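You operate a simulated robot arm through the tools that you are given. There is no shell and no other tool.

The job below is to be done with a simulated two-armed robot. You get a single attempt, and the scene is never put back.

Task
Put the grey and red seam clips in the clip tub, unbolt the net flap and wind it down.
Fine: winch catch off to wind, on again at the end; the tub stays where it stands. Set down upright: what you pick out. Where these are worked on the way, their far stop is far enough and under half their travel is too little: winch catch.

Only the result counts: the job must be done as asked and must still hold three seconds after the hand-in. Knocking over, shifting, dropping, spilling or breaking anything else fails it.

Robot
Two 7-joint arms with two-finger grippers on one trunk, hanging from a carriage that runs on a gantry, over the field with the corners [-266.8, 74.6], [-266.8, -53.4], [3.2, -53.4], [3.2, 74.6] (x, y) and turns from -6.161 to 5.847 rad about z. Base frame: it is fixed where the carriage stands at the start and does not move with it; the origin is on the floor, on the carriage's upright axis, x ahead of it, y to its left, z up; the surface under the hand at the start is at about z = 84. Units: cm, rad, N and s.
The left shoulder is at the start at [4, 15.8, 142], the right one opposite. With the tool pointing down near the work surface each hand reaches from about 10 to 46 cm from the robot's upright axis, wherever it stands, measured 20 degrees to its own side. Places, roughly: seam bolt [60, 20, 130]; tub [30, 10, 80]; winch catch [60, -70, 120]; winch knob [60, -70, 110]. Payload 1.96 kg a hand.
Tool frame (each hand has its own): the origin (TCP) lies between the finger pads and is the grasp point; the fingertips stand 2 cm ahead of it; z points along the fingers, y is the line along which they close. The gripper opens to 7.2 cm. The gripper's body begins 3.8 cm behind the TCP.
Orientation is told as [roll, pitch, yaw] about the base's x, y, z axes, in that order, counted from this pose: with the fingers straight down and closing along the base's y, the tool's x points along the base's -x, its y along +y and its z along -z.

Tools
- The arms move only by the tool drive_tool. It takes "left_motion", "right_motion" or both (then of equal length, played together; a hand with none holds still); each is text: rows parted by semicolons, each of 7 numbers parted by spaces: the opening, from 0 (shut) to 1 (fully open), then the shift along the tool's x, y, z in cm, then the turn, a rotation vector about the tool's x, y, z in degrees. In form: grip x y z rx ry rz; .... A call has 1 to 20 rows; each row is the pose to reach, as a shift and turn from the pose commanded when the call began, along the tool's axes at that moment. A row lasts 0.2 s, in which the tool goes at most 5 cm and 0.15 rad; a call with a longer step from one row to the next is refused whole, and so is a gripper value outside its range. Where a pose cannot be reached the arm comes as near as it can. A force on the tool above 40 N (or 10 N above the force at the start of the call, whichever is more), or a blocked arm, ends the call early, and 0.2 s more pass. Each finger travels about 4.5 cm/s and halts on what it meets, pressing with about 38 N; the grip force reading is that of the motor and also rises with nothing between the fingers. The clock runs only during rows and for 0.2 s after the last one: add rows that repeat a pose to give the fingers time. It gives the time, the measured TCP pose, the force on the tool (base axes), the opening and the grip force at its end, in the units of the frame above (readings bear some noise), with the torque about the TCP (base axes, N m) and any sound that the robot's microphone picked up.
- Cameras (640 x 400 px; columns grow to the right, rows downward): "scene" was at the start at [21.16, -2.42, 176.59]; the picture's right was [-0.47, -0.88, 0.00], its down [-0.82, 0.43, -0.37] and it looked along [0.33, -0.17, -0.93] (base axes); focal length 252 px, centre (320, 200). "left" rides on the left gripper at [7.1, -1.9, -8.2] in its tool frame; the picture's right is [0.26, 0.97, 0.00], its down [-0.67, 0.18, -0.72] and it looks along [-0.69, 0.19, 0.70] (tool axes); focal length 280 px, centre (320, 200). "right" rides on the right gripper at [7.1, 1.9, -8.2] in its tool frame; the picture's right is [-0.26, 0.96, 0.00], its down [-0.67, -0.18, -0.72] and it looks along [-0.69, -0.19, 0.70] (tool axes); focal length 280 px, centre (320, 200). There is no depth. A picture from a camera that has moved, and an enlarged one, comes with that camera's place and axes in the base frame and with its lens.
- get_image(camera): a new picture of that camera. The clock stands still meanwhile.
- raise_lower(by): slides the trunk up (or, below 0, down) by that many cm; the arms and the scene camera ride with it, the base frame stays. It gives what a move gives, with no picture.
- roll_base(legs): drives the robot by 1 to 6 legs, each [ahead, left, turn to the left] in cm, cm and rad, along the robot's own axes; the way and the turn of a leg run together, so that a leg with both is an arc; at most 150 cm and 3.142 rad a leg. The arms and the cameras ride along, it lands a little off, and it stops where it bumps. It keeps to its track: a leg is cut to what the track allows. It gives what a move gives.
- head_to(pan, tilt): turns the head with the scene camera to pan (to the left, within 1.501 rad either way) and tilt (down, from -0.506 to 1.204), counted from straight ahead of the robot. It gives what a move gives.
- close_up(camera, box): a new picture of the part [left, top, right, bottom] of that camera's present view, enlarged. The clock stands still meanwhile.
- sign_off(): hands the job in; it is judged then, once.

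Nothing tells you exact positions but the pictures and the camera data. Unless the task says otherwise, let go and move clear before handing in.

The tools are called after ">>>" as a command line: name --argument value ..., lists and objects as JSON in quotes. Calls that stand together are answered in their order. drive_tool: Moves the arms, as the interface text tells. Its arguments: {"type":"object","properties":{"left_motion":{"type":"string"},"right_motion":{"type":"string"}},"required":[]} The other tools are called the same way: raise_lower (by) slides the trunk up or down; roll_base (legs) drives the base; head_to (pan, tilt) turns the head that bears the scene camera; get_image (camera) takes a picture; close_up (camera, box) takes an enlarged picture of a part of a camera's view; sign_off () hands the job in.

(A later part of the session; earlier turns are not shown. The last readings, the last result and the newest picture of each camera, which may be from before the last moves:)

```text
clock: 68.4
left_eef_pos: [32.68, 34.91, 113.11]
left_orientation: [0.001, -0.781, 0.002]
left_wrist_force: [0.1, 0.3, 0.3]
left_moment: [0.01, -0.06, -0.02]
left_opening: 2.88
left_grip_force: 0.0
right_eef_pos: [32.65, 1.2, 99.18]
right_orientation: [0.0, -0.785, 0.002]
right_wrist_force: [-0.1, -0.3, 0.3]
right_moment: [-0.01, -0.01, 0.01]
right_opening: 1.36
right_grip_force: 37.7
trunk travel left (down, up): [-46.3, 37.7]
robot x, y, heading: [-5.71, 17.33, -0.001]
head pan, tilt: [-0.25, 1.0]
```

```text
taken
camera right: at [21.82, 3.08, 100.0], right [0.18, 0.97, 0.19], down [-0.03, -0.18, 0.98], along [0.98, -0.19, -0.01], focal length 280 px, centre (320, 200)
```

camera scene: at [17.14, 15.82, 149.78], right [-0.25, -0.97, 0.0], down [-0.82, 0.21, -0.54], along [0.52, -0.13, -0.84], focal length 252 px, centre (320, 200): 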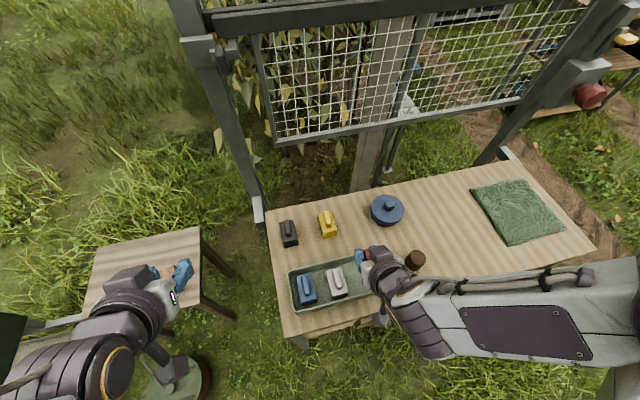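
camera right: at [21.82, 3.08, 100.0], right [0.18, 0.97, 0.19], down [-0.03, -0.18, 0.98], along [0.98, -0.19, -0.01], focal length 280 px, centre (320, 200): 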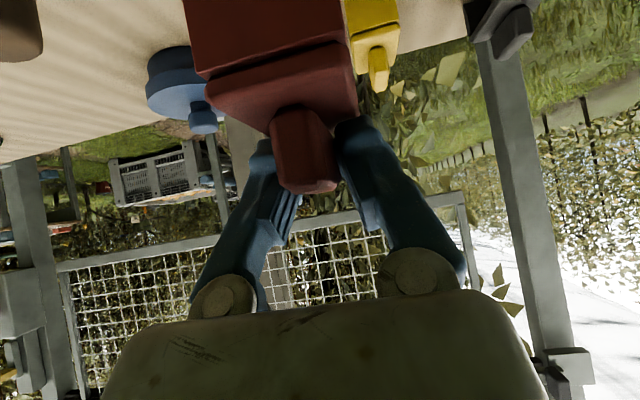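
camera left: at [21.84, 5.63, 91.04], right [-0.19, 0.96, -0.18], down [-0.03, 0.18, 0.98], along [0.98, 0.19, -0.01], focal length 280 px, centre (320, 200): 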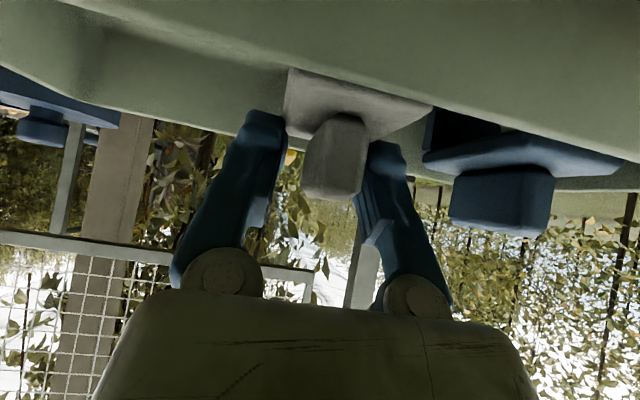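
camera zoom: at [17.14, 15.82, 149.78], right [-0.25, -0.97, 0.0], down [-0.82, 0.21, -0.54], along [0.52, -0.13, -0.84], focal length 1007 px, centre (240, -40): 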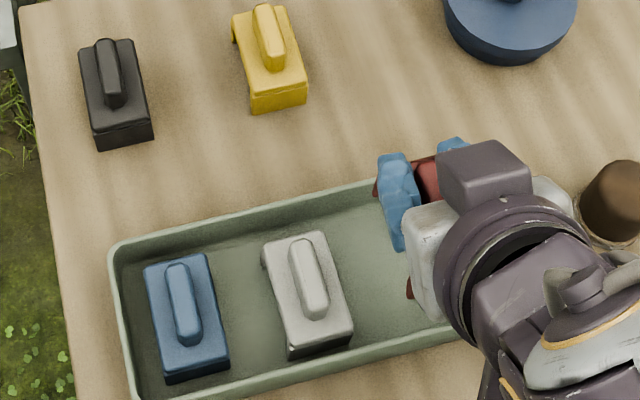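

Free floor under the red clip; lowering it the same way.

>>> drive_tool --right_motion "0.05 1.4 0 1.4 0 0 0; 0.05 2.7 0 2.7 0 0 0; 0.05 3.8 0 3.8 0 0 0; 0.05 4.7 0 4.7 0 0 0; 0.05 5.3 0 5.3 0 0 0; 0.05 5.7 0 5.7 0 0 0; 0.05 5.7 0 5.7 0 0 0"

>>> close_up --camera "scene" --box '[260, 210, 420, 310]'

>>> get_image --camera "right"

```text
clock: 70.0
left_eef_pos: [32.78, 34.91, 113.06]
left_orientation: [-0.001, -0.782, 0.002]
left_wrist_force: [-0.8, -0.3, 0.0]
left_moment: [-0.02, -0.01, 0.02]
left_opening: 2.9
left_grip_force: 0.1
right_eef_pos: [32.59, 1.21, 91.13]
right_orientation: [-0.001, -0.787, 0.003]
right_wrist_force: [0.0, -0.1, -0.2]
right_moment: [0.01, -0.01, -0.02]
right_opening: 1.3
right_grip_force: 38.3
trunk travel left (down, up): [-46.3, 37.7]
robot x, y, heading: [-5.64, 17.38, 0.0]
head pan, tilt: [-0.25, 1.0]
```

```text
4.00 times, centred on (340, 260) of scene
camera zoom: at [17.14, 15.82, 149.78], right [-0.25, -0.97, 0.0], down [-0.82, 0.21, -0.54], along [0.52, -0.13, -0.84], focal length 1007 px, centre (240, -40)
```

zoom: 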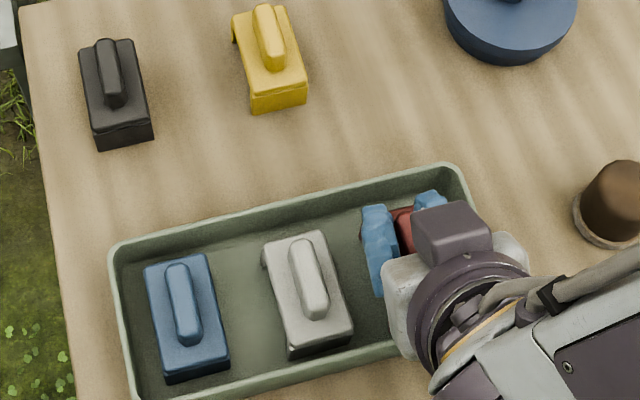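

```text
taken
camera right: at [21.79, 3.1, 91.88], right [0.18, 0.97, 0.19], down [-0.03, -0.18, 0.98], along [0.98, -0.19, -0.01], focal length 280 px, centre (320, 200)
```

right: 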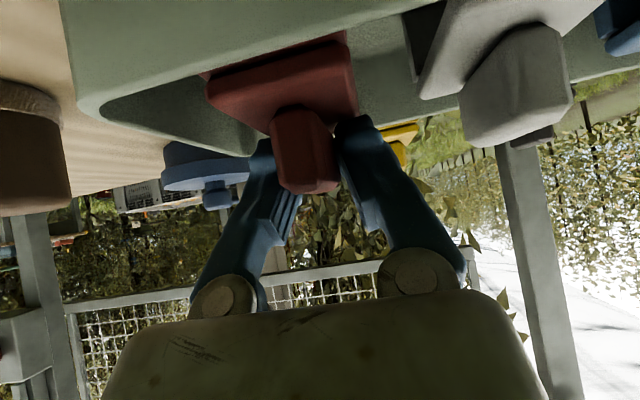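

>>> drive_tool --right_motion "0.05 0.15 0 0.15 0 0 0; 0.05 0.3 0 0.3 0 0 0; 0.05 0.4 0 0.4 0 0 0; 0.05 0.4 0 0.4 0 0 0"

>>> drive_tool --right_motion "0.05 0.07 0 0.07 0 0 0; 0.05 0.07 0 0.07 0 0 0"

```text
clock: 71.0
left_eef_pos: [32.62, 34.78, 112.95]
left_orientation: [-0.001, -0.783, 0.003]
left_wrist_force: [-0.5, -0.2, 0.2]
left_moment: [0.0, 0.03, -0.02]
left_opening: 2.89
left_grip_force: 0.2
right_eef_pos: [32.69, 1.2, 90.54]
right_orientation: [0.001, -0.785, 0.003]
right_wrist_force: [0.4, -1.0, -1.1]
right_moment: [0.02, 0.0, -0.01]
right_opening: 1.32
right_grip_force: 38.3
trunk travel left (down, up): [-46.3, 37.7]
robot x, y, heading: [-5.7, 17.49, 0.004]
head pan, tilt: [-0.25, 1.0]
```

```text
clock: 71.6
left_eef_pos: [32.66, 34.84, 113.04]
left_orientation: [0.0, -0.783, 0.003]
left_wrist_force: [0.6, 0.3, -0.2]
left_moment: [-0.02, -0.04, 0.0]
left_opening: 2.88
left_grip_force: 0.0
right_eef_pos: [32.66, 1.29, 90.4]
right_orientation: [0.0, -0.787, 0.002]
right_wrist_force: [-5.1, 1.1, 17.3]
right_moment: [0.05, 0.29, 0.0]
right_opening: 1.33
right_grip_force: 37.8
trunk travel left (down, up): [-46.3, 37.7]
robot x, y, heading: [-5.53, 17.67, 0.005]
head pan, tilt: [-0.25, 1.0]
```

Contact felt (17 N). Easing up a hair and opening gently.

>>> drive_tool --right_motion "0.05 -0.04 0 -0.04 0 0 0; 0.05 -0.04 0 -0.04 0 0 0"

>>> drive_tool --right_motion "0.25 0 0 0 0 0 0; 0.35 0 0 0 0 0 0; 0.4 0 0 0 0 0 0; 0.4 0 0 0 0 0 0"

>>> drive_tool --right_motion "0.4 -0.7 0 -0.7 0 0 0; 0.4 -2 0 -2 0 0 0; 0.4 -4 0 -4 0 0 0; 0.4 -7 0 -7 0 0 0; 0.4 -10 0 -10 0 0 0; 0.4 -13 0 -13 0 0 0; 0.4 -16 0 -16 0 0 0"

>>> get_image --camera "scene"

>>> close_up --camera "scene" --box '[260, 210, 420, 310]'

```text
clock: 72.2
left_eef_pos: [32.66, 34.74, 112.99]
left_orientation: [0.0, -0.782, 0.002]
left_wrist_force: [-0.3, 0.1, 0.2]
left_moment: [-0.01, 0.01, 0.01]
left_opening: 2.89
left_grip_force: 0.0
right_eef_pos: [32.72, 1.17, 90.5]
right_orientation: [-0.003, -0.787, 0.002]
right_wrist_force: [-0.4, -0.2, 4.5]
right_moment: [-0.02, -0.15, -0.02]
right_opening: 1.37
right_grip_force: 37.8
trunk travel left (down, up): [-46.3, 37.7]
robot x, y, heading: [-6.37, 17.18, -0.002]
head pan, tilt: [-0.25, 1.0]
```

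```text
clock: 73.2
left_eef_pos: [32.68, 34.73, 113.04]
left_orientation: [0.0, -0.782, 0.0]
left_wrist_force: [-0.3, -0.1, -0.4]
left_moment: [0.03, 0.01, 0.01]
left_opening: 2.87
left_grip_force: 0.0
right_eef_pos: [32.61, 1.24, 90.41]
right_orientation: [0.002, -0.785, 0.001]
right_wrist_force: [-0.4, 0.7, -0.4]
right_moment: [0.02, 0.0, -0.01]
right_opening: 2.87
right_grip_force: 0.1
trunk travel left (down, up): [-46.3, 37.7]
robot x, y, heading: [-5.45, 17.36, 0.001]
head pan, tilt: [-0.25, 1.0]
```

```text
clock: 74.8
left_eef_pos: [32.6, 34.69, 112.89]
left_orientation: [0.0, -0.781, 0.002]
left_wrist_force: [-0.1, 0.7, 0.2]
left_moment: [0.02, 0.0, -0.02]
left_opening: 2.89
left_grip_force: 0.0
right_eef_pos: [32.44, 1.23, 113.27]
right_orientation: [0.001, -0.786, 0.002]
right_wrist_force: [-0.5, -0.1, 0.3]
right_moment: [0.01, 0.03, -0.06]
right_opening: 2.87
right_grip_force: 0.0
trunk travel left (down, up): [-46.3, 37.7]
robot x, y, heading: [-5.61, 17.68, 0.0]
head pan, tilt: [-0.25, 1.0]
```

```text
taken
camera scene: at [17.14, 15.82, 149.78], right [-0.25, -0.97, 0.0], down [-0.82, 0.21, -0.54], along [0.52, -0.13, -0.84], focal length 252 px, centre (320, 200)
```

scene: 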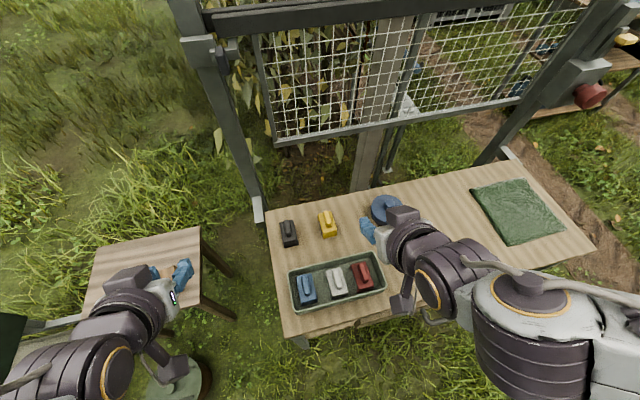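

```text
4.00 times, centred on (340, 260) of scene
camera zoom: at [17.14, 15.82, 149.78], right [-0.25, -0.97, 0.0], down [-0.82, 0.21, -0.54], along [0.52, -0.13, -0.84], focal length 1007 px, centre (240, -40)
```

zoom: 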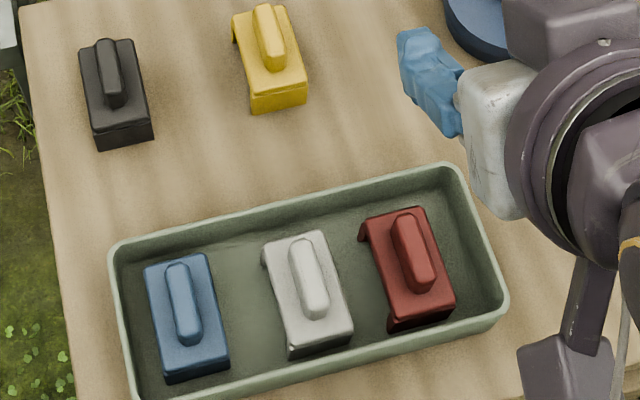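

Both clips stand upright in the tub. Now the seam bolt — I'll enlarge it from here and then from a better angle.

>>> close_up --camera "scene" --box '[165, 0, 293, 80]'

>>> head_to --pan 0.1 --tilt 0.45

>>> get_image --camera "scene"

```text
5.00 times, centred on (229, 40) of scene
camera zoom: at [17.14, 15.82, 149.78], right [-0.25, -0.97, 0.0], down [-0.82, 0.21, -0.54], along [0.52, -0.13, -0.84], focal length 1259 px, centre (775, 1000)
```

zoom: 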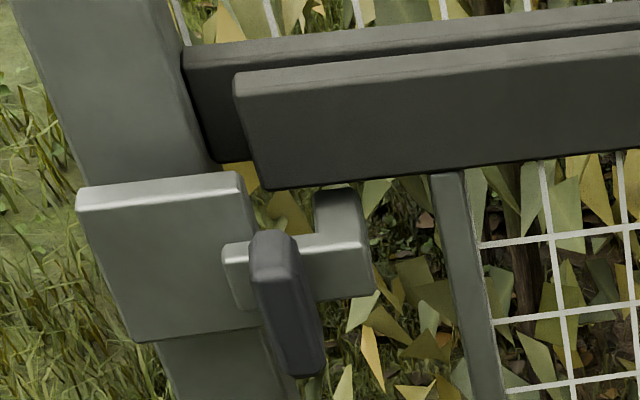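

```text
clock: 75.7
left_eef_pos: [32.62, 34.82, 112.96]
left_orientation: [0.0, -0.782, 0.002]
left_wrist_force: [-0.4, -0.6, -0.3]
left_moment: [-0.05, -0.01, 0.03]
left_opening: 2.89
left_grip_force: 0.0
right_eef_pos: [32.56, 1.36, 113.24]
right_orientation: [0.001, -0.786, 0.003]
right_wrist_force: [-0.1, -0.6, 0.5]
right_moment: [-0.01, -0.02, 0.04]
right_opening: 2.87
right_grip_force: 0.1
trunk travel left (down, up): [-46.3, 37.7]
robot x, y, heading: [-6.07, 17.11, -0.0]
head pan, tilt: [0.099, 0.45]
```

```text
taken
camera scene: at [19.53, 18.45, 154.33], right [0.1, -0.99, 0.0], down [-0.43, -0.04, -0.9], along [0.9, 0.09, -0.44], focal length 252 px, centre (320, 200)
```

scene: 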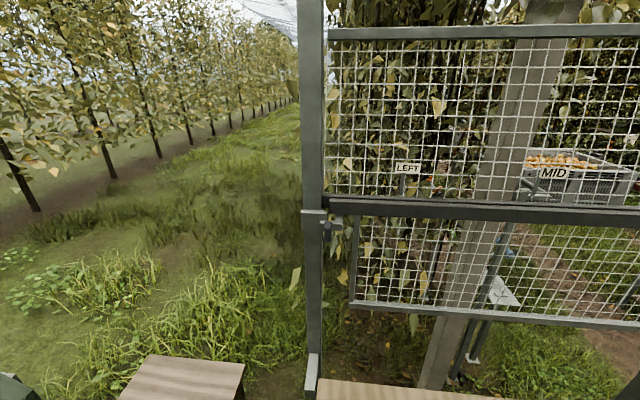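

The bolt: a bracket on the post, a light bar with a hanging dark handle, and an L-shaped hook running back under the rail. I'll raise the trunk and bring the left hand near it for a close look.

>>> raise_lower --by 24

>>> roll_base --legs '[[0, -13, 0], [5, 0, 0]]'

>>> get_image --camera "left"

>>> get_image --camera "scene"

```text
clock: 78.2
left_eef_pos: [32.62, 34.74, 137.03]
left_orientation: [0.0, -0.783, 0.001]
left_wrist_force: [-0.1, 1.2, 0.1]
left_moment: [-0.02, 0.01, -0.01]
left_opening: 2.86
left_grip_force: 0.0
right_eef_pos: [32.65, 1.21, 137.2]
right_orientation: [0.0, -0.786, 0.002]
right_wrist_force: [-0.1, 0.1, 0.0]
right_moment: [-0.01, 0.0, 0.0]
right_opening: 2.86
right_grip_force: 0.1
trunk travel left (down, up): [-70.3, 13.7]
robot x, y, heading: [-5.95, 17.31, -0.002]
head pan, tilt: [0.099, 0.45]
```

```text
clock: 80.0
left_eef_pos: [37.52, 21.69, 136.94]
left_orientation: [0.002, -0.78, 0.004]
left_wrist_force: [-0.1, 0.9, -0.3]
left_moment: [-0.01, 0.0, -0.01]
left_opening: 2.86
left_grip_force: 0.0
right_eef_pos: [37.64, -11.81, 137.17]
right_orientation: [0.0, -0.787, 0.003]
right_wrist_force: [0.2, -0.1, -0.1]
right_moment: [-0.02, -0.01, 0.01]
right_opening: 2.88
right_grip_force: 0.0
trunk travel left (down, up): [-70.3, 13.7]
robot x, y, heading: [-0.36, 4.17, 0.005]
head pan, tilt: [0.099, 0.45]
```

```text
taken
camera left: at [26.84, 19.78, 137.74], right [-0.19, 0.96, -0.19], down [-0.03, 0.18, 0.98], along [0.98, 0.19, -0.01], focal length 280 px, centre (320, 200)
```

left: 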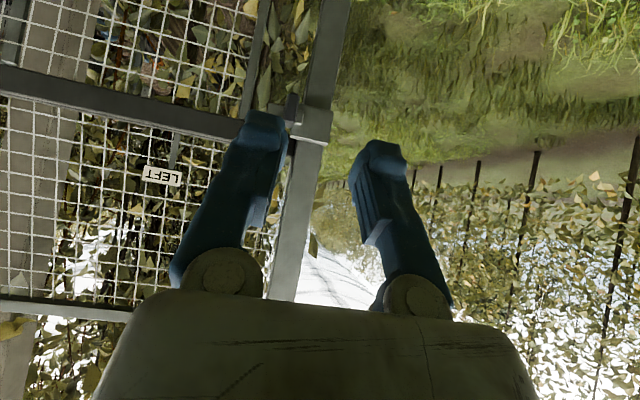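

```text
taken
camera scene: at [24.54, 5.36, 178.34], right [0.1, -0.99, 0.0], down [-0.43, -0.04, -0.9], along [0.9, 0.09, -0.44], focal length 252 px, centre (320, 200)
```

scene: 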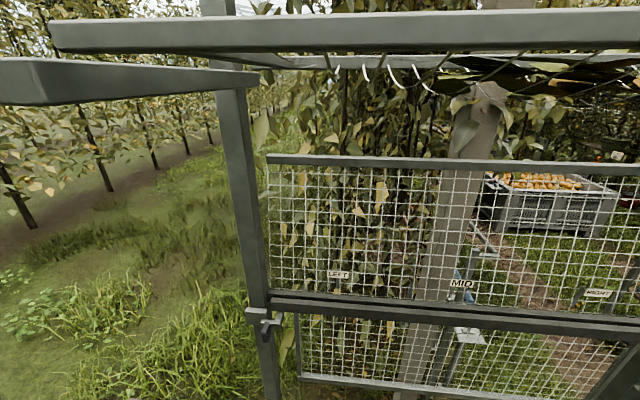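

>>> close_up --camera "scene" --box '[220, 280, 332, 350]'

>>> close_up --camera "left" --box '[230, 50, 374, 140]'

```text
5.71 times, centred on (276, 315) of scene
camera zoom: at [24.54, 5.36, 178.34], right [0.1, -0.99, 0.0], down [-0.43, -0.04, -0.9], along [0.9, 0.09, -0.44], focal length 1439 px, centre (571, -457)
```

zoom: 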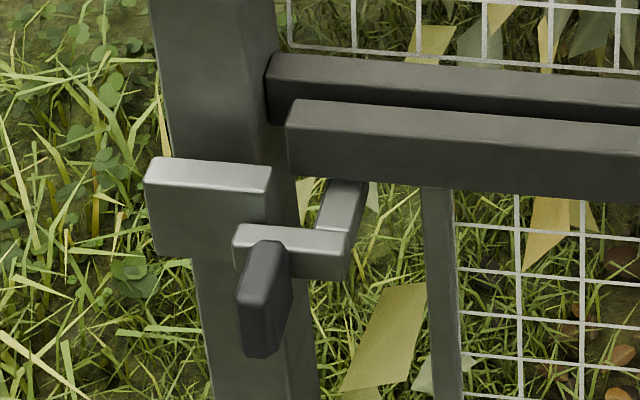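

```text
4.44 times, centred on (302, 95) of left
camera zoom: at [26.84, 19.78, 137.74], right [-0.19, 0.96, -0.19], down [-0.03, 0.18, 0.98], along [0.98, 0.19, -0.01], focal length 1246 px, centre (400, 667)
```

zoom: 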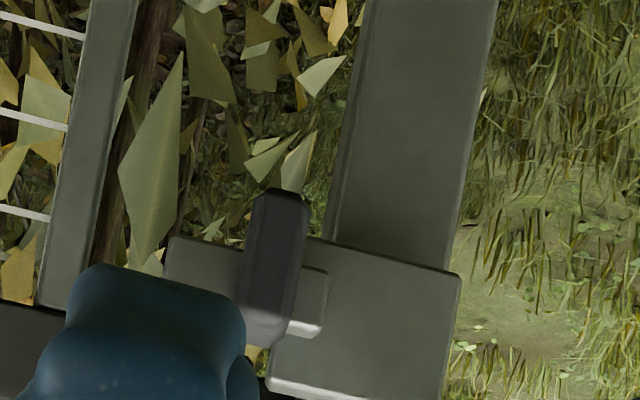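

The handle is about [60.3, 21.0, 127.8], 1.6 cm wide, 4 cm tall, 2 cm deep. I'll bring the left tool to 8 cm behind it along the tool axis and re-check.

>>> drive_tool --left_motion "0.45 -2.3 -0.2 3.5 0 0 0; 0.5 -4.6 -0.4 7 0 0 0; 0.55 -6.9 -0.64 10.5 0 0 0; 0.55 -9.05 -0.64 13.7 0 0 0; 0.55 -9.05 -0.64 13.7 0 0 0"

>>> get_image --camera "left"

>>> get_image --camera "scene"

```text
clock: 81.2
left_eef_pos: [53.78, 21.06, 133.71]
left_orientation: [0.001, -0.782, 0.004]
left_wrist_force: [0.7, 0.3, 0.0]
left_moment: [-0.02, -0.02, 0.0]
left_opening: 3.96
left_grip_force: 0.0
right_eef_pos: [37.69, -11.92, 137.25]
right_orientation: [0.0, -0.784, 0.002]
right_wrist_force: [0.0, 1.1, 0.9]
right_moment: [0.05, -0.02, 0.05]
right_opening: 2.87
right_grip_force: 0.0
trunk travel left (down, up): [-70.3, 13.7]
robot x, y, heading: [-0.78, 4.22, 0.006]
head pan, tilt: [0.099, 0.45]
```

```text
taken
camera left: at [43.05, 19.14, 134.49], right [-0.19, 0.96, -0.18], down [-0.03, 0.18, 0.98], along [0.98, 0.19, -0.01], focal length 280 px, centre (320, 200)
```

left: 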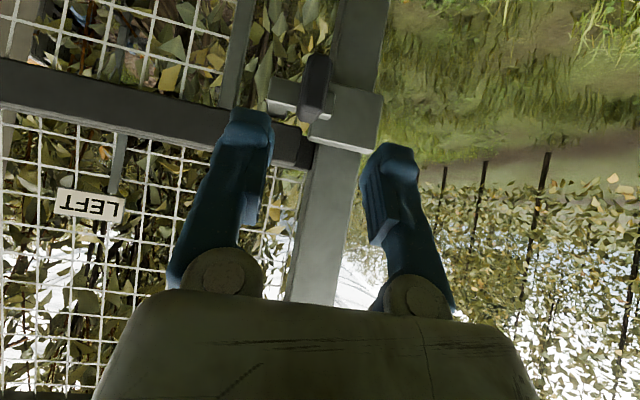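

```text
taken
camera scene: at [24.54, 5.36, 178.34], right [0.1, -0.99, 0.0], down [-0.43, -0.04, -0.9], along [0.9, 0.09, -0.44], focal length 252 px, centre (320, 200)
```

scene: 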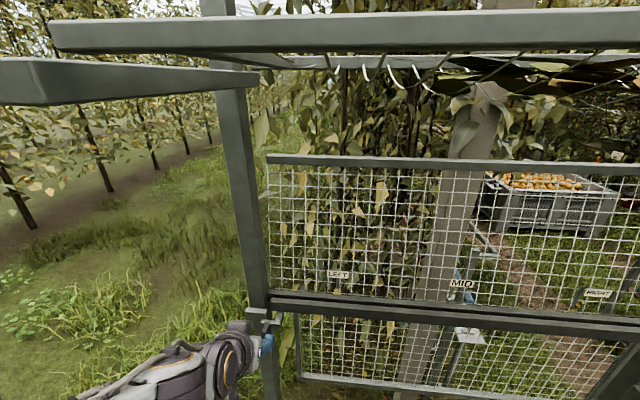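

>>> close_up --camera "left" --box '[240, 30, 400, 130]'

```text
4.00 times, centred on (320, 80) of left
camera zoom: at [43.05, 19.14, 134.49], right [-0.19, 0.96, -0.18], down [-0.03, 0.18, 0.98], along [0.98, 0.19, -0.01], focal length 1122 px, centre (320, 680)
```

zoom: 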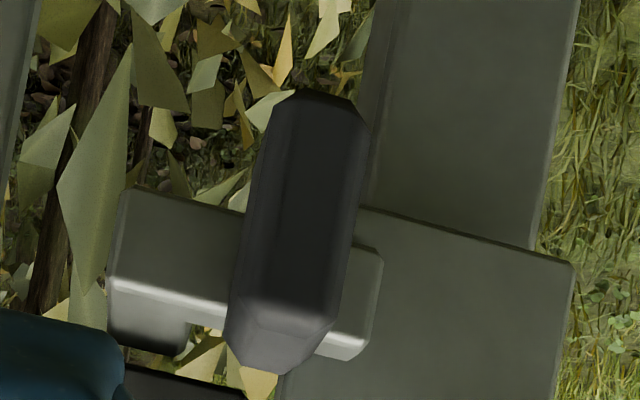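

Handle centre y≈20.8. Advancing to grasp depth with small clearance to the bar.

>>> drive_tool --left_motion "0.55 0.1 -0.15 2.5 0 0 0; 0.55 0.3 -0.26 5 0 0 0; 0.55 0.4 -0.26 7 0 0 0; 0.55 0.48 -0.26 8.15 0 0 0; 0.55 0.48 -0.26 8.15 0 0 0"

>>> get_image --camera "left"

>>> close_up --camera "scene" --box '[220, 280, 332, 350]'

```text
clock: 82.5
left_eef_pos: [59.09, 20.87, 127.58]
left_orientation: [-0.002, -0.783, 0.004]
left_wrist_force: [0.2, 0.6, -0.5]
left_moment: [-0.01, -0.01, -0.01]
left_opening: 3.97
left_grip_force: 0.1
right_eef_pos: [37.7, -11.81, 137.16]
right_orientation: [0.001, -0.785, 0.002]
right_wrist_force: [0.0, -0.3, -0.7]
right_moment: [-0.02, 0.02, -0.03]
right_opening: 2.9
right_grip_force: 0.1
trunk travel left (down, up): [-70.3, 13.7]
robot x, y, heading: [-0.79, 3.91, 0.004]
head pan, tilt: [0.099, 0.45]
```

```text
taken
camera left: at [48.34, 18.91, 128.33], right [-0.19, 0.96, -0.19], down [-0.03, 0.18, 0.98], along [0.98, 0.19, -0.01], focal length 280 px, centre (320, 200)
```

left: 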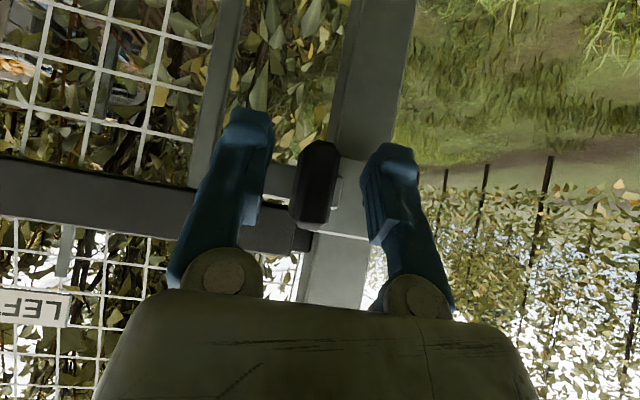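

```text
5.71 times, centred on (276, 315) of scene
camera zoom: at [24.54, 5.36, 178.34], right [0.1, -0.99, 0.0], down [-0.43, -0.04, -0.9], along [0.9, 0.09, -0.44], focal length 1439 px, centre (571, -457)
```

zoom: 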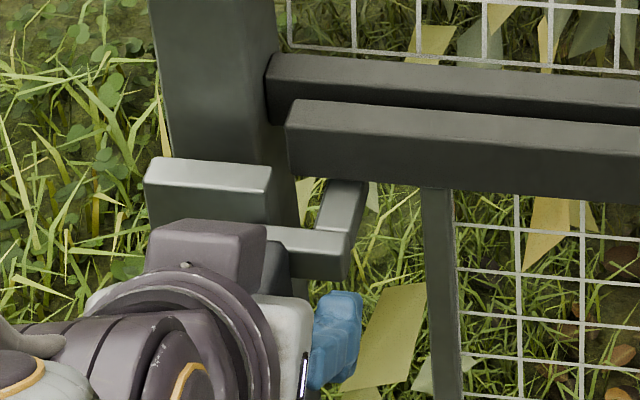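

Handle is centred at the TCP. Closing on it.

>>> drive_tool --left_motion "0.35 0 0 0 0 0 0; 0.2 0 0 0 0 0 0; 0.1 0 0 0 0 0 0; 0.1 0 0 0 0 0 0; 0.1 0 0 0 0 0 0"

>>> get_image --camera "left"

```text
clock: 83.7
left_eef_pos: [59.08, 20.81, 127.44]
left_orientation: [0.001, -0.781, 0.004]
left_wrist_force: [3.5, -1.4, -3.5]
left_moment: [0.03, -0.06, -0.02]
left_opening: 1.38
left_grip_force: 40.3
right_eef_pos: [37.66, -11.82, 137.24]
right_orientation: [-0.001, -0.784, 0.003]
right_wrist_force: [-1.2, 0.1, 0.6]
right_moment: [0.02, -0.02, 0.01]
right_opening: 2.86
right_grip_force: 0.1
trunk travel left (down, up): [-70.3, 13.7]
robot x, y, heading: [-1.03, 3.93, 0.007]
head pan, tilt: [0.099, 0.45]
```

```text
taken
camera left: at [48.34, 18.9, 128.33], right [-0.19, 0.96, -0.19], down [-0.03, 0.18, 0.98], along [0.98, 0.19, -0.01], focal length 280 px, centre (320, 200)
```

left: 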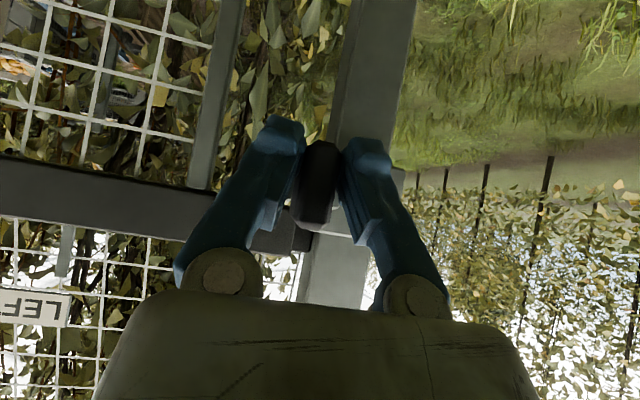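

Gripped. Trying a small pull to the left (+y).

>>> drive_tool --left_motion "0.05 0 0.2 0 0 0 0; 0.05 0 0.4 0 0 0 0; 0.05 0 0.4 0 0 0 0"

```text
clock: 84.5
left_eef_pos: [59.16, 21.32, 127.5]
left_orientation: [-0.001, -0.783, 0.002]
left_wrist_force: [5.1, -0.4, -3.7]
left_moment: [0.03, 0.25, -0.04]
left_opening: 1.37
left_grip_force: 39.5
right_eef_pos: [37.68, -11.82, 137.34]
right_orientation: [0.002, -0.784, 0.005]
right_wrist_force: [0.0, -0.1, 0.4]
right_moment: [0.02, 0.0, -0.02]
right_opening: 2.89
right_grip_force: 0.1
trunk travel left (down, up): [-70.3, 13.7]
robot x, y, heading: [-0.51, 3.86, 0.001]
head pan, tilt: [0.099, 0.45]
```

It moved left with almost no resistance. I'll check that the bolt itself moved.

>>> drive_tool --left_motion "0.05 0 0.4 0 0 0 0; 0.05 0 0.8 0 0 0 0; 0.05 0 0.8 0 0 0 0"

>>> get_image --camera "left"

>>> close_up --camera "scene" --box '[220, 280, 332, 350]'

```text
clock: 85.2
left_eef_pos: [59.18, 22.05, 127.52]
left_orientation: [0.0, -0.783, 0.003]
left_wrist_force: [5.1, -0.4, -4.0]
left_moment: [0.01, 0.01, -0.01]
left_opening: 1.4
left_grip_force: 39.7
right_eef_pos: [37.71, -11.82, 137.28]
right_orientation: [0.001, -0.784, 0.003]
right_wrist_force: [-0.2, 0.0, 0.2]
right_moment: [-0.01, 0.01, -0.01]
right_opening: 2.89
right_grip_force: 0.1
trunk travel left (down, up): [-70.3, 13.7]
robot x, y, heading: [-0.51, 4.16, 0.008]
head pan, tilt: [0.099, 0.45]
```

```text
taken
camera left: at [48.34, 20.15, 128.33], right [-0.19, 0.96, -0.19], down [-0.03, 0.18, 0.98], along [0.98, 0.19, -0.01], focal length 280 px, centre (320, 200)
```

left: 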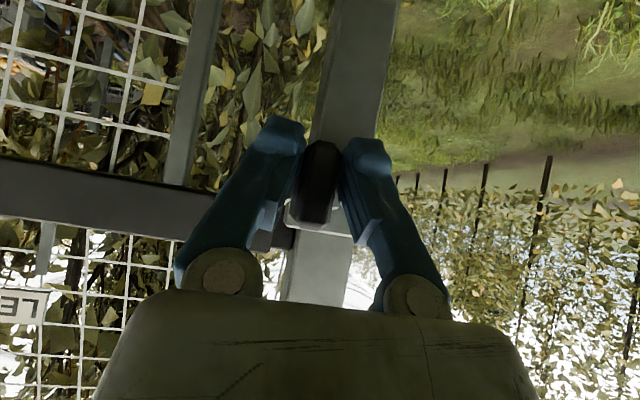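

```text
5.71 times, centred on (276, 315) of scene
camera zoom: at [24.55, 5.36, 178.35], right [0.1, -0.99, 0.0], down [-0.43, -0.04, -0.9], along [0.9, 0.09, -0.43], focal length 1439 px, centre (571, -457)
```

zoom: 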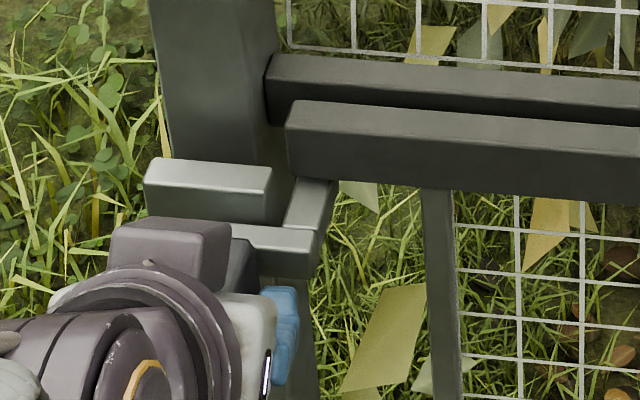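

The bolt slides left as expected. Continuing to its stop.

>>> drive_tool --left_motion "0.05 0 0.4 0 0 0 0; 0.05 0 0.8 0 0 0 0; 0.05 0 1.2 0 0 0 0; 0.05 0 1.6 0 0 0 0; 0.05 0 1.6 0 0 0 0"

>>> close_up --camera "scene" --box '[220, 280, 332, 350]'

```text
clock: 86.5
left_eef_pos: [59.1, 23.71, 127.51]
left_orientation: [0.001, -0.783, 0.004]
left_wrist_force: [-3.0, -1.0, 4.1]
left_moment: [0.02, -0.09, -0.09]
left_opening: 1.4
left_grip_force: 39.7
right_eef_pos: [37.66, -11.83, 137.24]
right_orientation: [0.0, -0.785, 0.002]
right_wrist_force: [0.0, 0.2, 0.0]
right_moment: [0.0, 0.04, -0.02]
right_opening: 2.9
right_grip_force: 0.1
trunk travel left (down, up): [-70.3, 13.7]
robot x, y, heading: [-0.93, 4.07, 0.003]
head pan, tilt: [0.099, 0.45]
```

```text
5.71 times, centred on (276, 315) of scene
camera zoom: at [24.53, 5.37, 178.35], right [0.1, -0.99, 0.0], down [-0.43, -0.04, -0.9], along [0.9, 0.09, -0.44], focal length 1439 px, centre (571, -457)
```

zoom: 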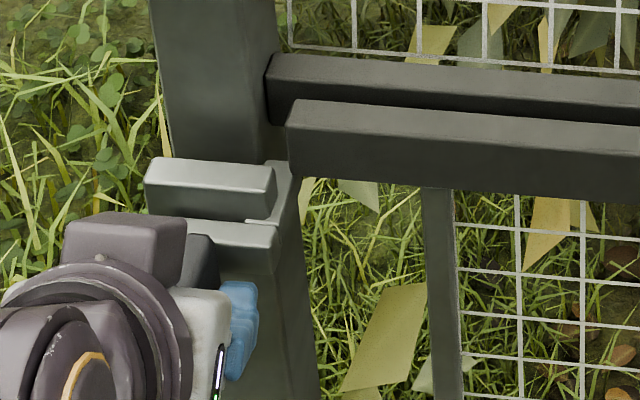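

>>> drive_tool --left_motion "0.05 0 0.3 0 0 0 0; 0.05 0 0.6 0 0 0 0; 0.05 0 0.9 0 0 0 0; 0.05 0 0.9 0 0 0 0"

>>> close_up --camera "scene" --box '[220, 280, 332, 350]'

>>> get_image --camera "left"

```text
clock: 87.5
left_eef_pos: [59.18, 24.48, 127.44]
left_orientation: [-0.004, -0.784, 0.004]
left_wrist_force: [-8.8, -8.7, 12.6]
left_moment: [-0.07, 0.08, -0.14]
left_opening: 1.36
left_grip_force: 39.6
right_eef_pos: [37.75, -11.98, 137.23]
right_orientation: [-0.001, -0.784, 0.002]
right_wrist_force: [-0.7, 0.4, -0.6]
right_moment: [0.0, 0.02, -0.01]
right_opening: 2.89
right_grip_force: 0.0
trunk travel left (down, up): [-70.3, 13.7]
robot x, y, heading: [-0.57, 4.18, -0.001]
head pan, tilt: [0.099, 0.45]
```

```text
5.71 times, centred on (276, 315) of scene
camera zoom: at [24.53, 5.32, 178.35], right [0.1, -0.99, 0.0], down [-0.43, -0.04, -0.9], along [0.9, 0.09, -0.44], focal length 1439 px, centre (571, -457)
```

zoom: 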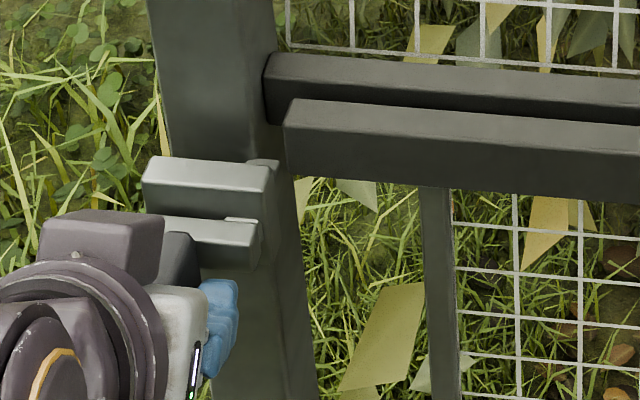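

```text
taken
camera left: at [48.34, 22.53, 128.32], right [-0.19, 0.96, -0.19], down [-0.03, 0.19, 0.98], along [0.98, 0.19, -0.01], focal length 280 px, centre (320, 200)
```

left: 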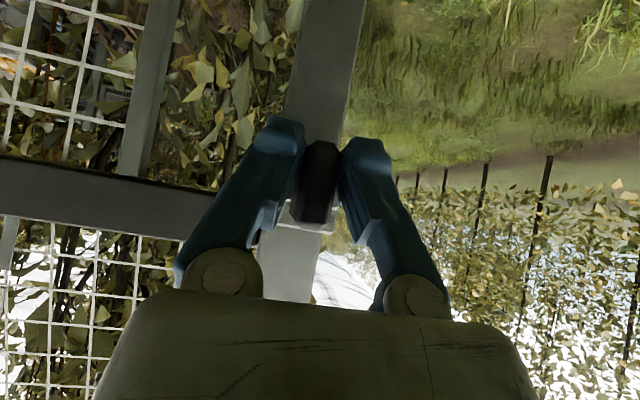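

Slight resistance now (about 9 N); one more small pull to confirm it's the stop.

>>> drive_tool --left_motion "0.05 0 0.2 0 0 0 0; 0.05 0 0.4 0 0 0 0; 0.05 0 0.4 0 0 0 0"

```text
clock: 88.2
left_eef_pos: [59.07, 24.54, 127.48]
left_orientation: [-0.006, -0.784, 0.004]
left_wrist_force: [-11.0, -26.0, 19.0]
left_moment: [-0.23, 0.4, -0.26]
left_opening: 1.36
left_grip_force: 39.8
right_eef_pos: [37.64, -12.12, 137.26]
right_orientation: [-0.002, -0.784, 0.004]
right_wrist_force: [0.3, -0.1, 0.1]
right_moment: [0.0, 0.01, 0.01]
right_opening: 2.87
right_grip_force: 0.1
trunk travel left (down, up): [-70.3, 13.7]
robot x, y, heading: [-0.82, 3.52, -0.0]
head pan, tilt: [0.099, 0.45]
```

That's the stop (travel ≈3.7 cm). Ease off, release, and back away along the tool axis.

>>> drive_tool --left_motion "0.05 0 -0.3 0 0 0 0; 0.05 0 -0.35 0 0 0 0; 0.3 0 -0.35 0 0 0 0; 0.45 0 -0.35 0 0 0 0; 0.5 0 -0.35 0 0 0 0; 0.5 0 -0.35 0 0 0 0"

>>> drive_tool --left_motion "0.5 0 0 -2 0 0 0; 0.5 0 0 -5 0 0 0; 0.5 0 0 -9 0 0 0; 0.5 0 0 -12 0 0 0; 0.5 7 0 -16 0 0 0"

>>> close_up --camera "scene" --box '[220, 280, 332, 350]'

>>> get_image --camera "scene"

```text
clock: 89.7
left_eef_pos: [59.07, 24.68, 127.5]
left_orientation: [0.0, -0.781, 0.003]
left_wrist_force: [-0.4, 0.1, 0.7]
left_moment: [-0.03, -0.02, 0.02]
left_opening: 3.6
left_grip_force: 0.1
right_eef_pos: [37.72, -11.85, 137.19]
right_orientation: [0.0, -0.784, 0.003]
right_wrist_force: [0.3, 0.3, -0.1]
right_moment: [0.0, -0.03, 0.02]
right_opening: 2.87
right_grip_force: 0.1
trunk travel left (down, up): [-70.3, 13.7]
robot x, y, heading: [-0.58, 4.13, 0.004]
head pan, tilt: [0.099, 0.45]
```

```text
refused: row 5 steps farther than a row can; nothing moved
```

```text
5.71 times, centred on (276, 315) of scene
camera zoom: at [24.54, 5.36, 178.34], right [0.1, -0.99, 0.0], down [-0.43, -0.04, -0.9], along [0.9, 0.09, -0.44], focal length 1439 px, centre (571, -457)
```

zoom: 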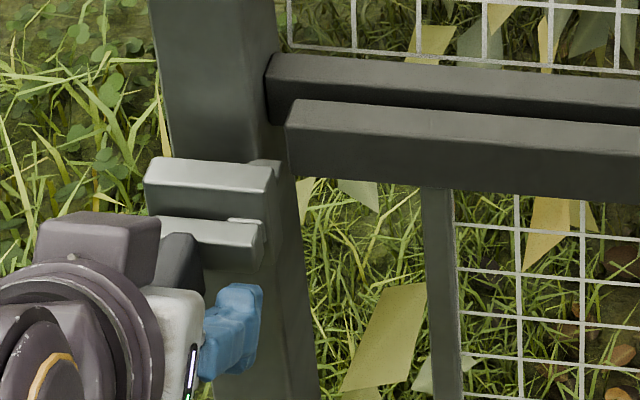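

```text
taken
camera scene: at [24.54, 5.36, 178.34], right [0.1, -0.99, 0.0], down [-0.43, -0.04, -0.9], along [0.9, 0.09, -0.44], focal length 252 px, centre (320, 200)
```

scene: 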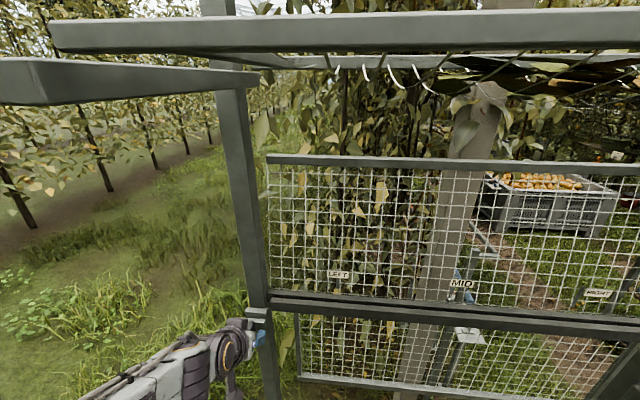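

The bolt is fully drawn and the jaws are open; retracting now with legal step sizes.

>>> drive_tool --left_motion "0.5 0 0 -2 0 0 0; 0.5 0 0 -5 0 0 0; 0.5 0 0 -9 0 0 0; 0.5 2 0 -12.5 0 0 0; 0.5 5 0 -16 0 0 0; 0.5 8 0 -19 0 0 0"

>>> close_up --camera "scene" --box '[220, 280, 332, 350]'

```text
clock: 91.0
left_eef_pos: [39.92, 24.51, 135.43]
left_orientation: [-0.002, -0.784, 0.001]
left_wrist_force: [1.2, -0.1, 0.0]
left_moment: [-0.04, 0.02, 0.01]
left_opening: 3.59
left_grip_force: 0.0
right_eef_pos: [37.62, -11.85, 137.24]
right_orientation: [0.0, -0.784, 0.004]
right_wrist_force: [-0.1, 0.6, -0.3]
right_moment: [-0.04, -0.02, 0.04]
right_opening: 2.87
right_grip_force: 0.1
trunk travel left (down, up): [-70.3, 13.7]
robot x, y, heading: [-0.89, 4.17, 0.004]
head pan, tilt: [0.099, 0.45]
```

```text
5.71 times, centred on (276, 315) of scene
camera zoom: at [24.54, 5.35, 178.34], right [0.1, -0.99, 0.0], down [-0.43, -0.04, -0.9], along [0.9, 0.09, -0.44], focal length 1439 px, centre (571, -457)
```

zoom: 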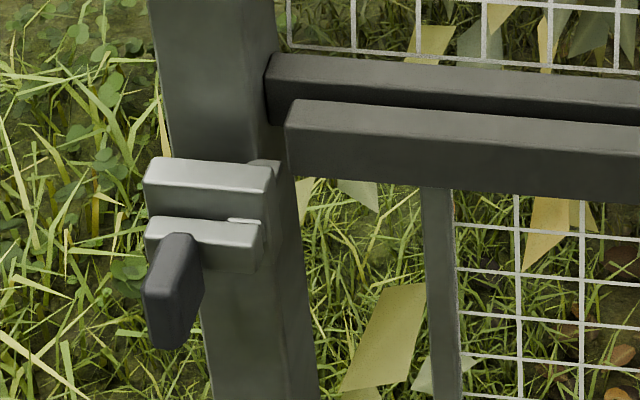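

Bolt is drawn and stays. Now to the winch on the right post: back off a little and drive right to y≈−52.

>>> roll_base --legs '[[-10, 0, 0], [0, -56, 0]]'

>>> head_to --pan -0.3 --tilt 0.8

>>> get_image --camera "scene"

>>> get_image --camera "right"

```text
clock: 95.0
left_eef_pos: [29.97, -31.38, 135.46]
left_orientation: [0.001, -0.782, -0.005]
left_wrist_force: [0.0, -1.0, 0.5]
left_moment: [-0.05, -0.04, 0.04]
left_opening: 3.58
left_grip_force: 0.1
right_eef_pos: [27.52, -67.71, 137.32]
right_orientation: [0.001, -0.786, -0.006]
right_wrist_force: [-0.1, 0.4, 0.3]
right_moment: [0.03, 0.02, 0.04]
right_opening: 2.89
right_grip_force: 0.1
trunk travel left (down, up): [-70.3, 13.7]
robot x, y, heading: [-10.85, -51.71, -0.005]
head pan, tilt: [0.099, 0.45]
```

```text
clock: 95.9
left_eef_pos: [30.14, -31.37, 135.51]
left_orientation: [0.0, -0.783, -0.006]
left_wrist_force: [0.3, -0.2, -0.4]
left_moment: [-0.01, 0.01, -0.01]
left_opening: 3.61
left_grip_force: 0.1
right_eef_pos: [27.54, -67.82, 137.26]
right_orientation: [-0.001, -0.785, -0.006]
right_wrist_force: [0.0, -0.7, -0.6]
right_moment: [0.02, -0.01, -0.02]
right_opening: 2.9
right_grip_force: 0.0
trunk travel left (down, up): [-70.3, 13.7]
robot x, y, heading: [-10.94, -51.46, -0.006]
head pan, tilt: [-0.3, 0.799]
```

```text
taken
camera scene: at [13.04, -53.79, 175.3], right [-0.3, -0.95, 0.0], down [-0.68, 0.22, -0.7], along [0.67, -0.21, -0.72], focal length 252 px, centre (320, 200)
```

scene: 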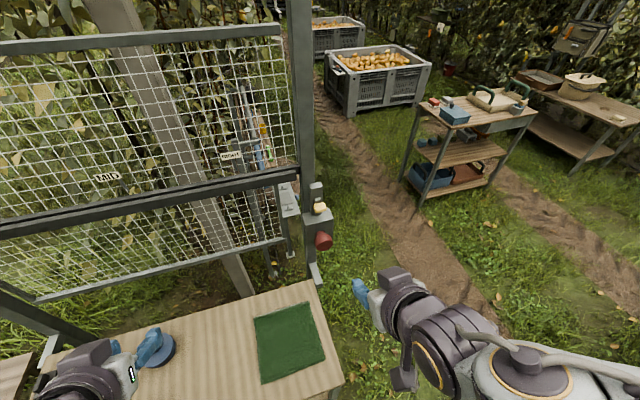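

```text
taken
camera right: at [16.68, -65.83, 138.1], right [0.19, 0.96, 0.19], down [-0.03, -0.18, 0.98], along [0.98, -0.19, -0.01], focal length 280 px, centre (320, 200)
```

right: 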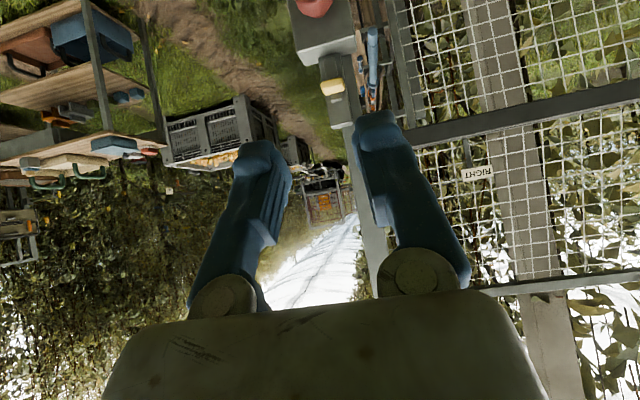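

>>> close_up --camera "scene" --box '[275, 175, 355, 265]'

>>> close_up --camera "right" --box '[260, 0, 420, 130]'

```text
4.44 times, centred on (315, 220) of scene
camera zoom: at [13.04, -53.79, 175.3], right [-0.3, -0.95, 0.0], down [-0.68, 0.22, -0.7], along [0.67, -0.21, -0.72], focal length 1119 px, centre (342, 111)
```

zoom: 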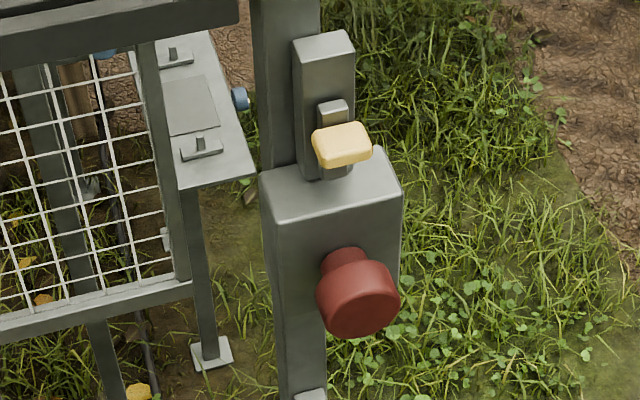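

```text
3.08 times, centred on (340, 65) of right
camera zoom: at [16.68, -65.83, 138.1], right [0.19, 0.96, 0.19], down [-0.03, -0.18, 0.98], along [0.98, -0.19, -0.01], focal length 863 px, centre (258, 615)
```

zoom: 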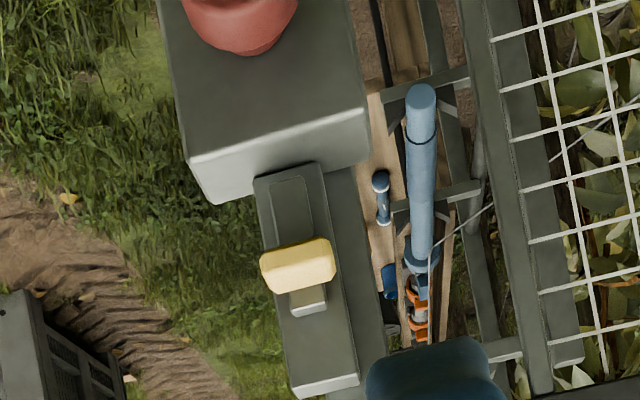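

The catch tab is about [60.5, −68.9, 120.7] on a vertical slide above the winch box (box front x≈60.5, top z≈114); knob head about [57.8, −69.5, 107.5]. I'll drive in and bring the right hand up behind the tab for a close look.

>>> roll_base --legs '[[12, 0, 0]]'

>>> drive_tool --right_motion "0.6 -0.4 -0.4 3.5 0 0 0; 0.76 -0.9 -0.8 7 0 0 0; 0.76 -1.7 -1.1 11.2 0 0 0; 0.76 -1.7 -1.1 11.2 0 0 0"

>>> get_image --camera "right"

>>> close_up --camera "right" --box '[240, 30, 432, 150]'

>>> get_image --camera "scene"

```text
clock: 97.1
left_eef_pos: [42.13, -31.56, 135.52]
left_orientation: [0.0, -0.783, -0.006]
left_wrist_force: [-0.1, -0.2, 0.1]
left_moment: [0.0, 0.02, 0.0]
left_opening: 3.59
left_grip_force: 0.0
right_eef_pos: [39.45, -67.97, 137.24]
right_orientation: [-0.002, -0.786, -0.007]
right_wrist_force: [0.2, 0.1, 0.1]
right_moment: [-0.02, 0.02, -0.01]
right_opening: 2.9
right_grip_force: 0.1
trunk travel left (down, up): [-70.3, 13.7]
robot x, y, heading: [1.1, -51.78, -0.01]
head pan, tilt: [-0.3, 0.799]
```

```text
clock: 98.1
left_eef_pos: [41.96, -31.5, 135.44]
left_orientation: [-0.001, -0.782, -0.006]
left_wrist_force: [-0.1, 0.7, 0.6]
left_moment: [0.0, 0.01, -0.01]
left_opening: 3.6
left_grip_force: 0.1
right_eef_pos: [48.43, -69.12, 130.6]
right_orientation: [-0.002, -0.785, -0.008]
right_wrist_force: [0.5, -0.2, -0.2]
right_moment: [0.02, -0.01, 0.01]
right_opening: 5.47
right_grip_force: 0.0
trunk travel left (down, up): [-70.3, 13.7]
robot x, y, heading: [1.06, -51.5, -0.009]
head pan, tilt: [-0.3, 0.799]
```

```text
taken
camera right: at [37.73, -67.16, 131.42], right [0.19, 0.96, 0.18], down [-0.03, -0.18, 0.98], along [0.98, -0.19, -0.01], focal length 280 px, centre (320, 200)
```

right: 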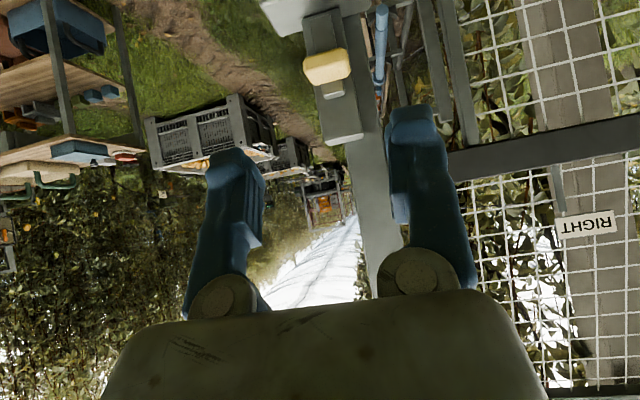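

```text
3.33 times, centred on (336, 90) of right
camera zoom: at [37.73, -67.16, 131.42], right [0.19, 0.96, 0.18], down [-0.03, -0.18, 0.98], along [0.98, -0.19, -0.01], focal length 935 px, centre (267, 567)
```

zoom: 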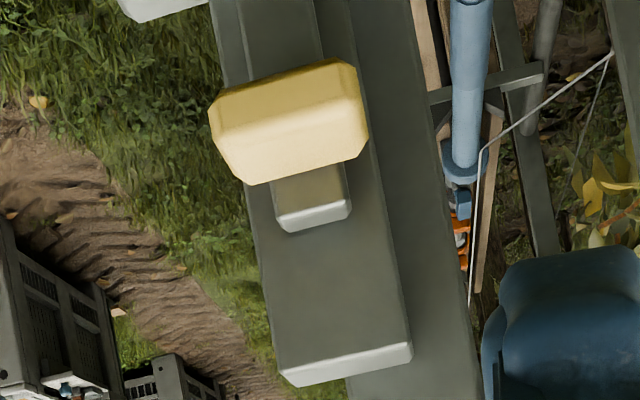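

```text
taken
camera scene: at [24.98, -53.92, 175.3], right [-0.3, -0.95, 0.0], down [-0.68, 0.22, -0.7], along [0.66, -0.21, -0.72], focal length 252 px, centre (320, 200)
```

scene: 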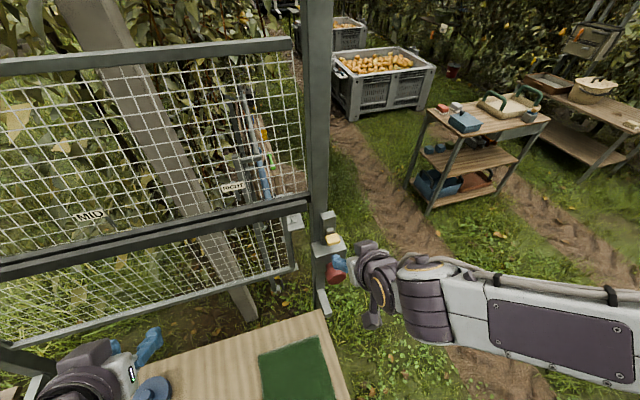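

The tab is a 3.7 cm wide, 1.3 cm thick block on a slide with ~3.5 cm room above. I'll straddle it (fingers left and right) and grip.

>>> drive_tool --right_motion "0.76 -0.4 0.1 4 0 0 0; 0.76 -0.7 0.2 8 0 0 0; 0.76 -1 0.27 11.5 0 0 0; 0.76 -1.2 0.27 13.5 0 0 0; 0.76 -1.2 0.27 13.5 0 0 0"

>>> get_image --camera "right"

>>> close_up --camera "scene" --box '[290, 200, 402, 290]'

```text
clock: 99.3
left_eef_pos: [42.01, -31.56, 135.44]
left_orientation: [0.0, -0.783, -0.008]
left_wrist_force: [0.7, 0.0, 0.5]
left_moment: [-0.03, 0.03, -0.01]
left_opening: 3.57
left_grip_force: 0.1
right_eef_pos: [58.87, -68.86, 121.8]
right_orientation: [0.0, -0.788, -0.008]
right_wrist_force: [-0.4, -0.4, -0.7]
right_moment: [0.02, -0.04, 0.01]
right_opening: 5.44
right_grip_force: 0.1
trunk travel left (down, up): [-70.3, 13.7]
robot x, y, heading: [0.89, -51.46, -0.012]
head pan, tilt: [-0.3, 0.799]
```

```text
taken
camera right: at [48.15, -66.87, 122.68], right [0.19, 0.96, 0.19], down [-0.03, -0.18, 0.98], along [0.98, -0.19, -0.01], focal length 280 px, centre (320, 200)
```

right: 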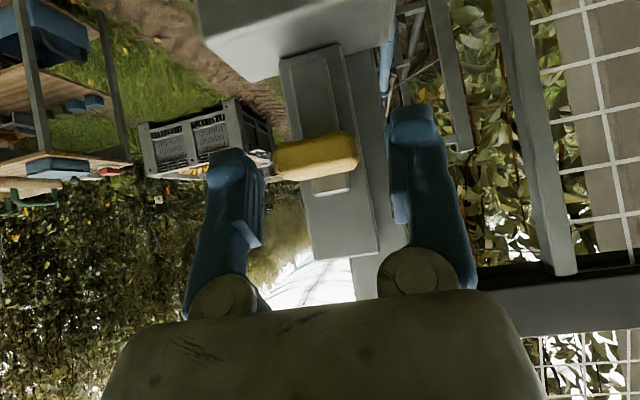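

```text
4.44 times, centred on (346, 245) of scene
camera zoom: at [24.98, -53.92, 175.3], right [-0.3, -0.95, 0.0], down [-0.68, 0.22, -0.7], along [0.66, -0.21, -0.72], focal length 1119 px, centre (204, 0)
```

zoom: 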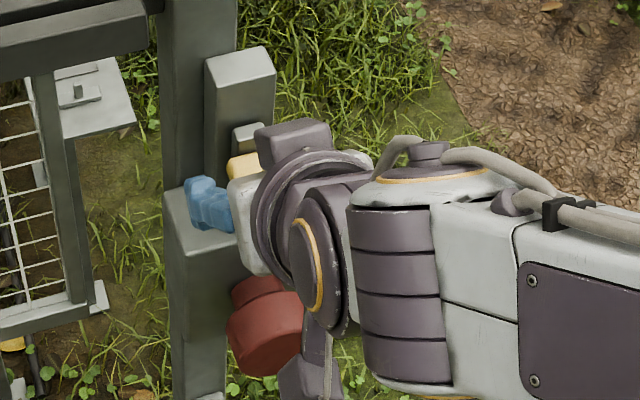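

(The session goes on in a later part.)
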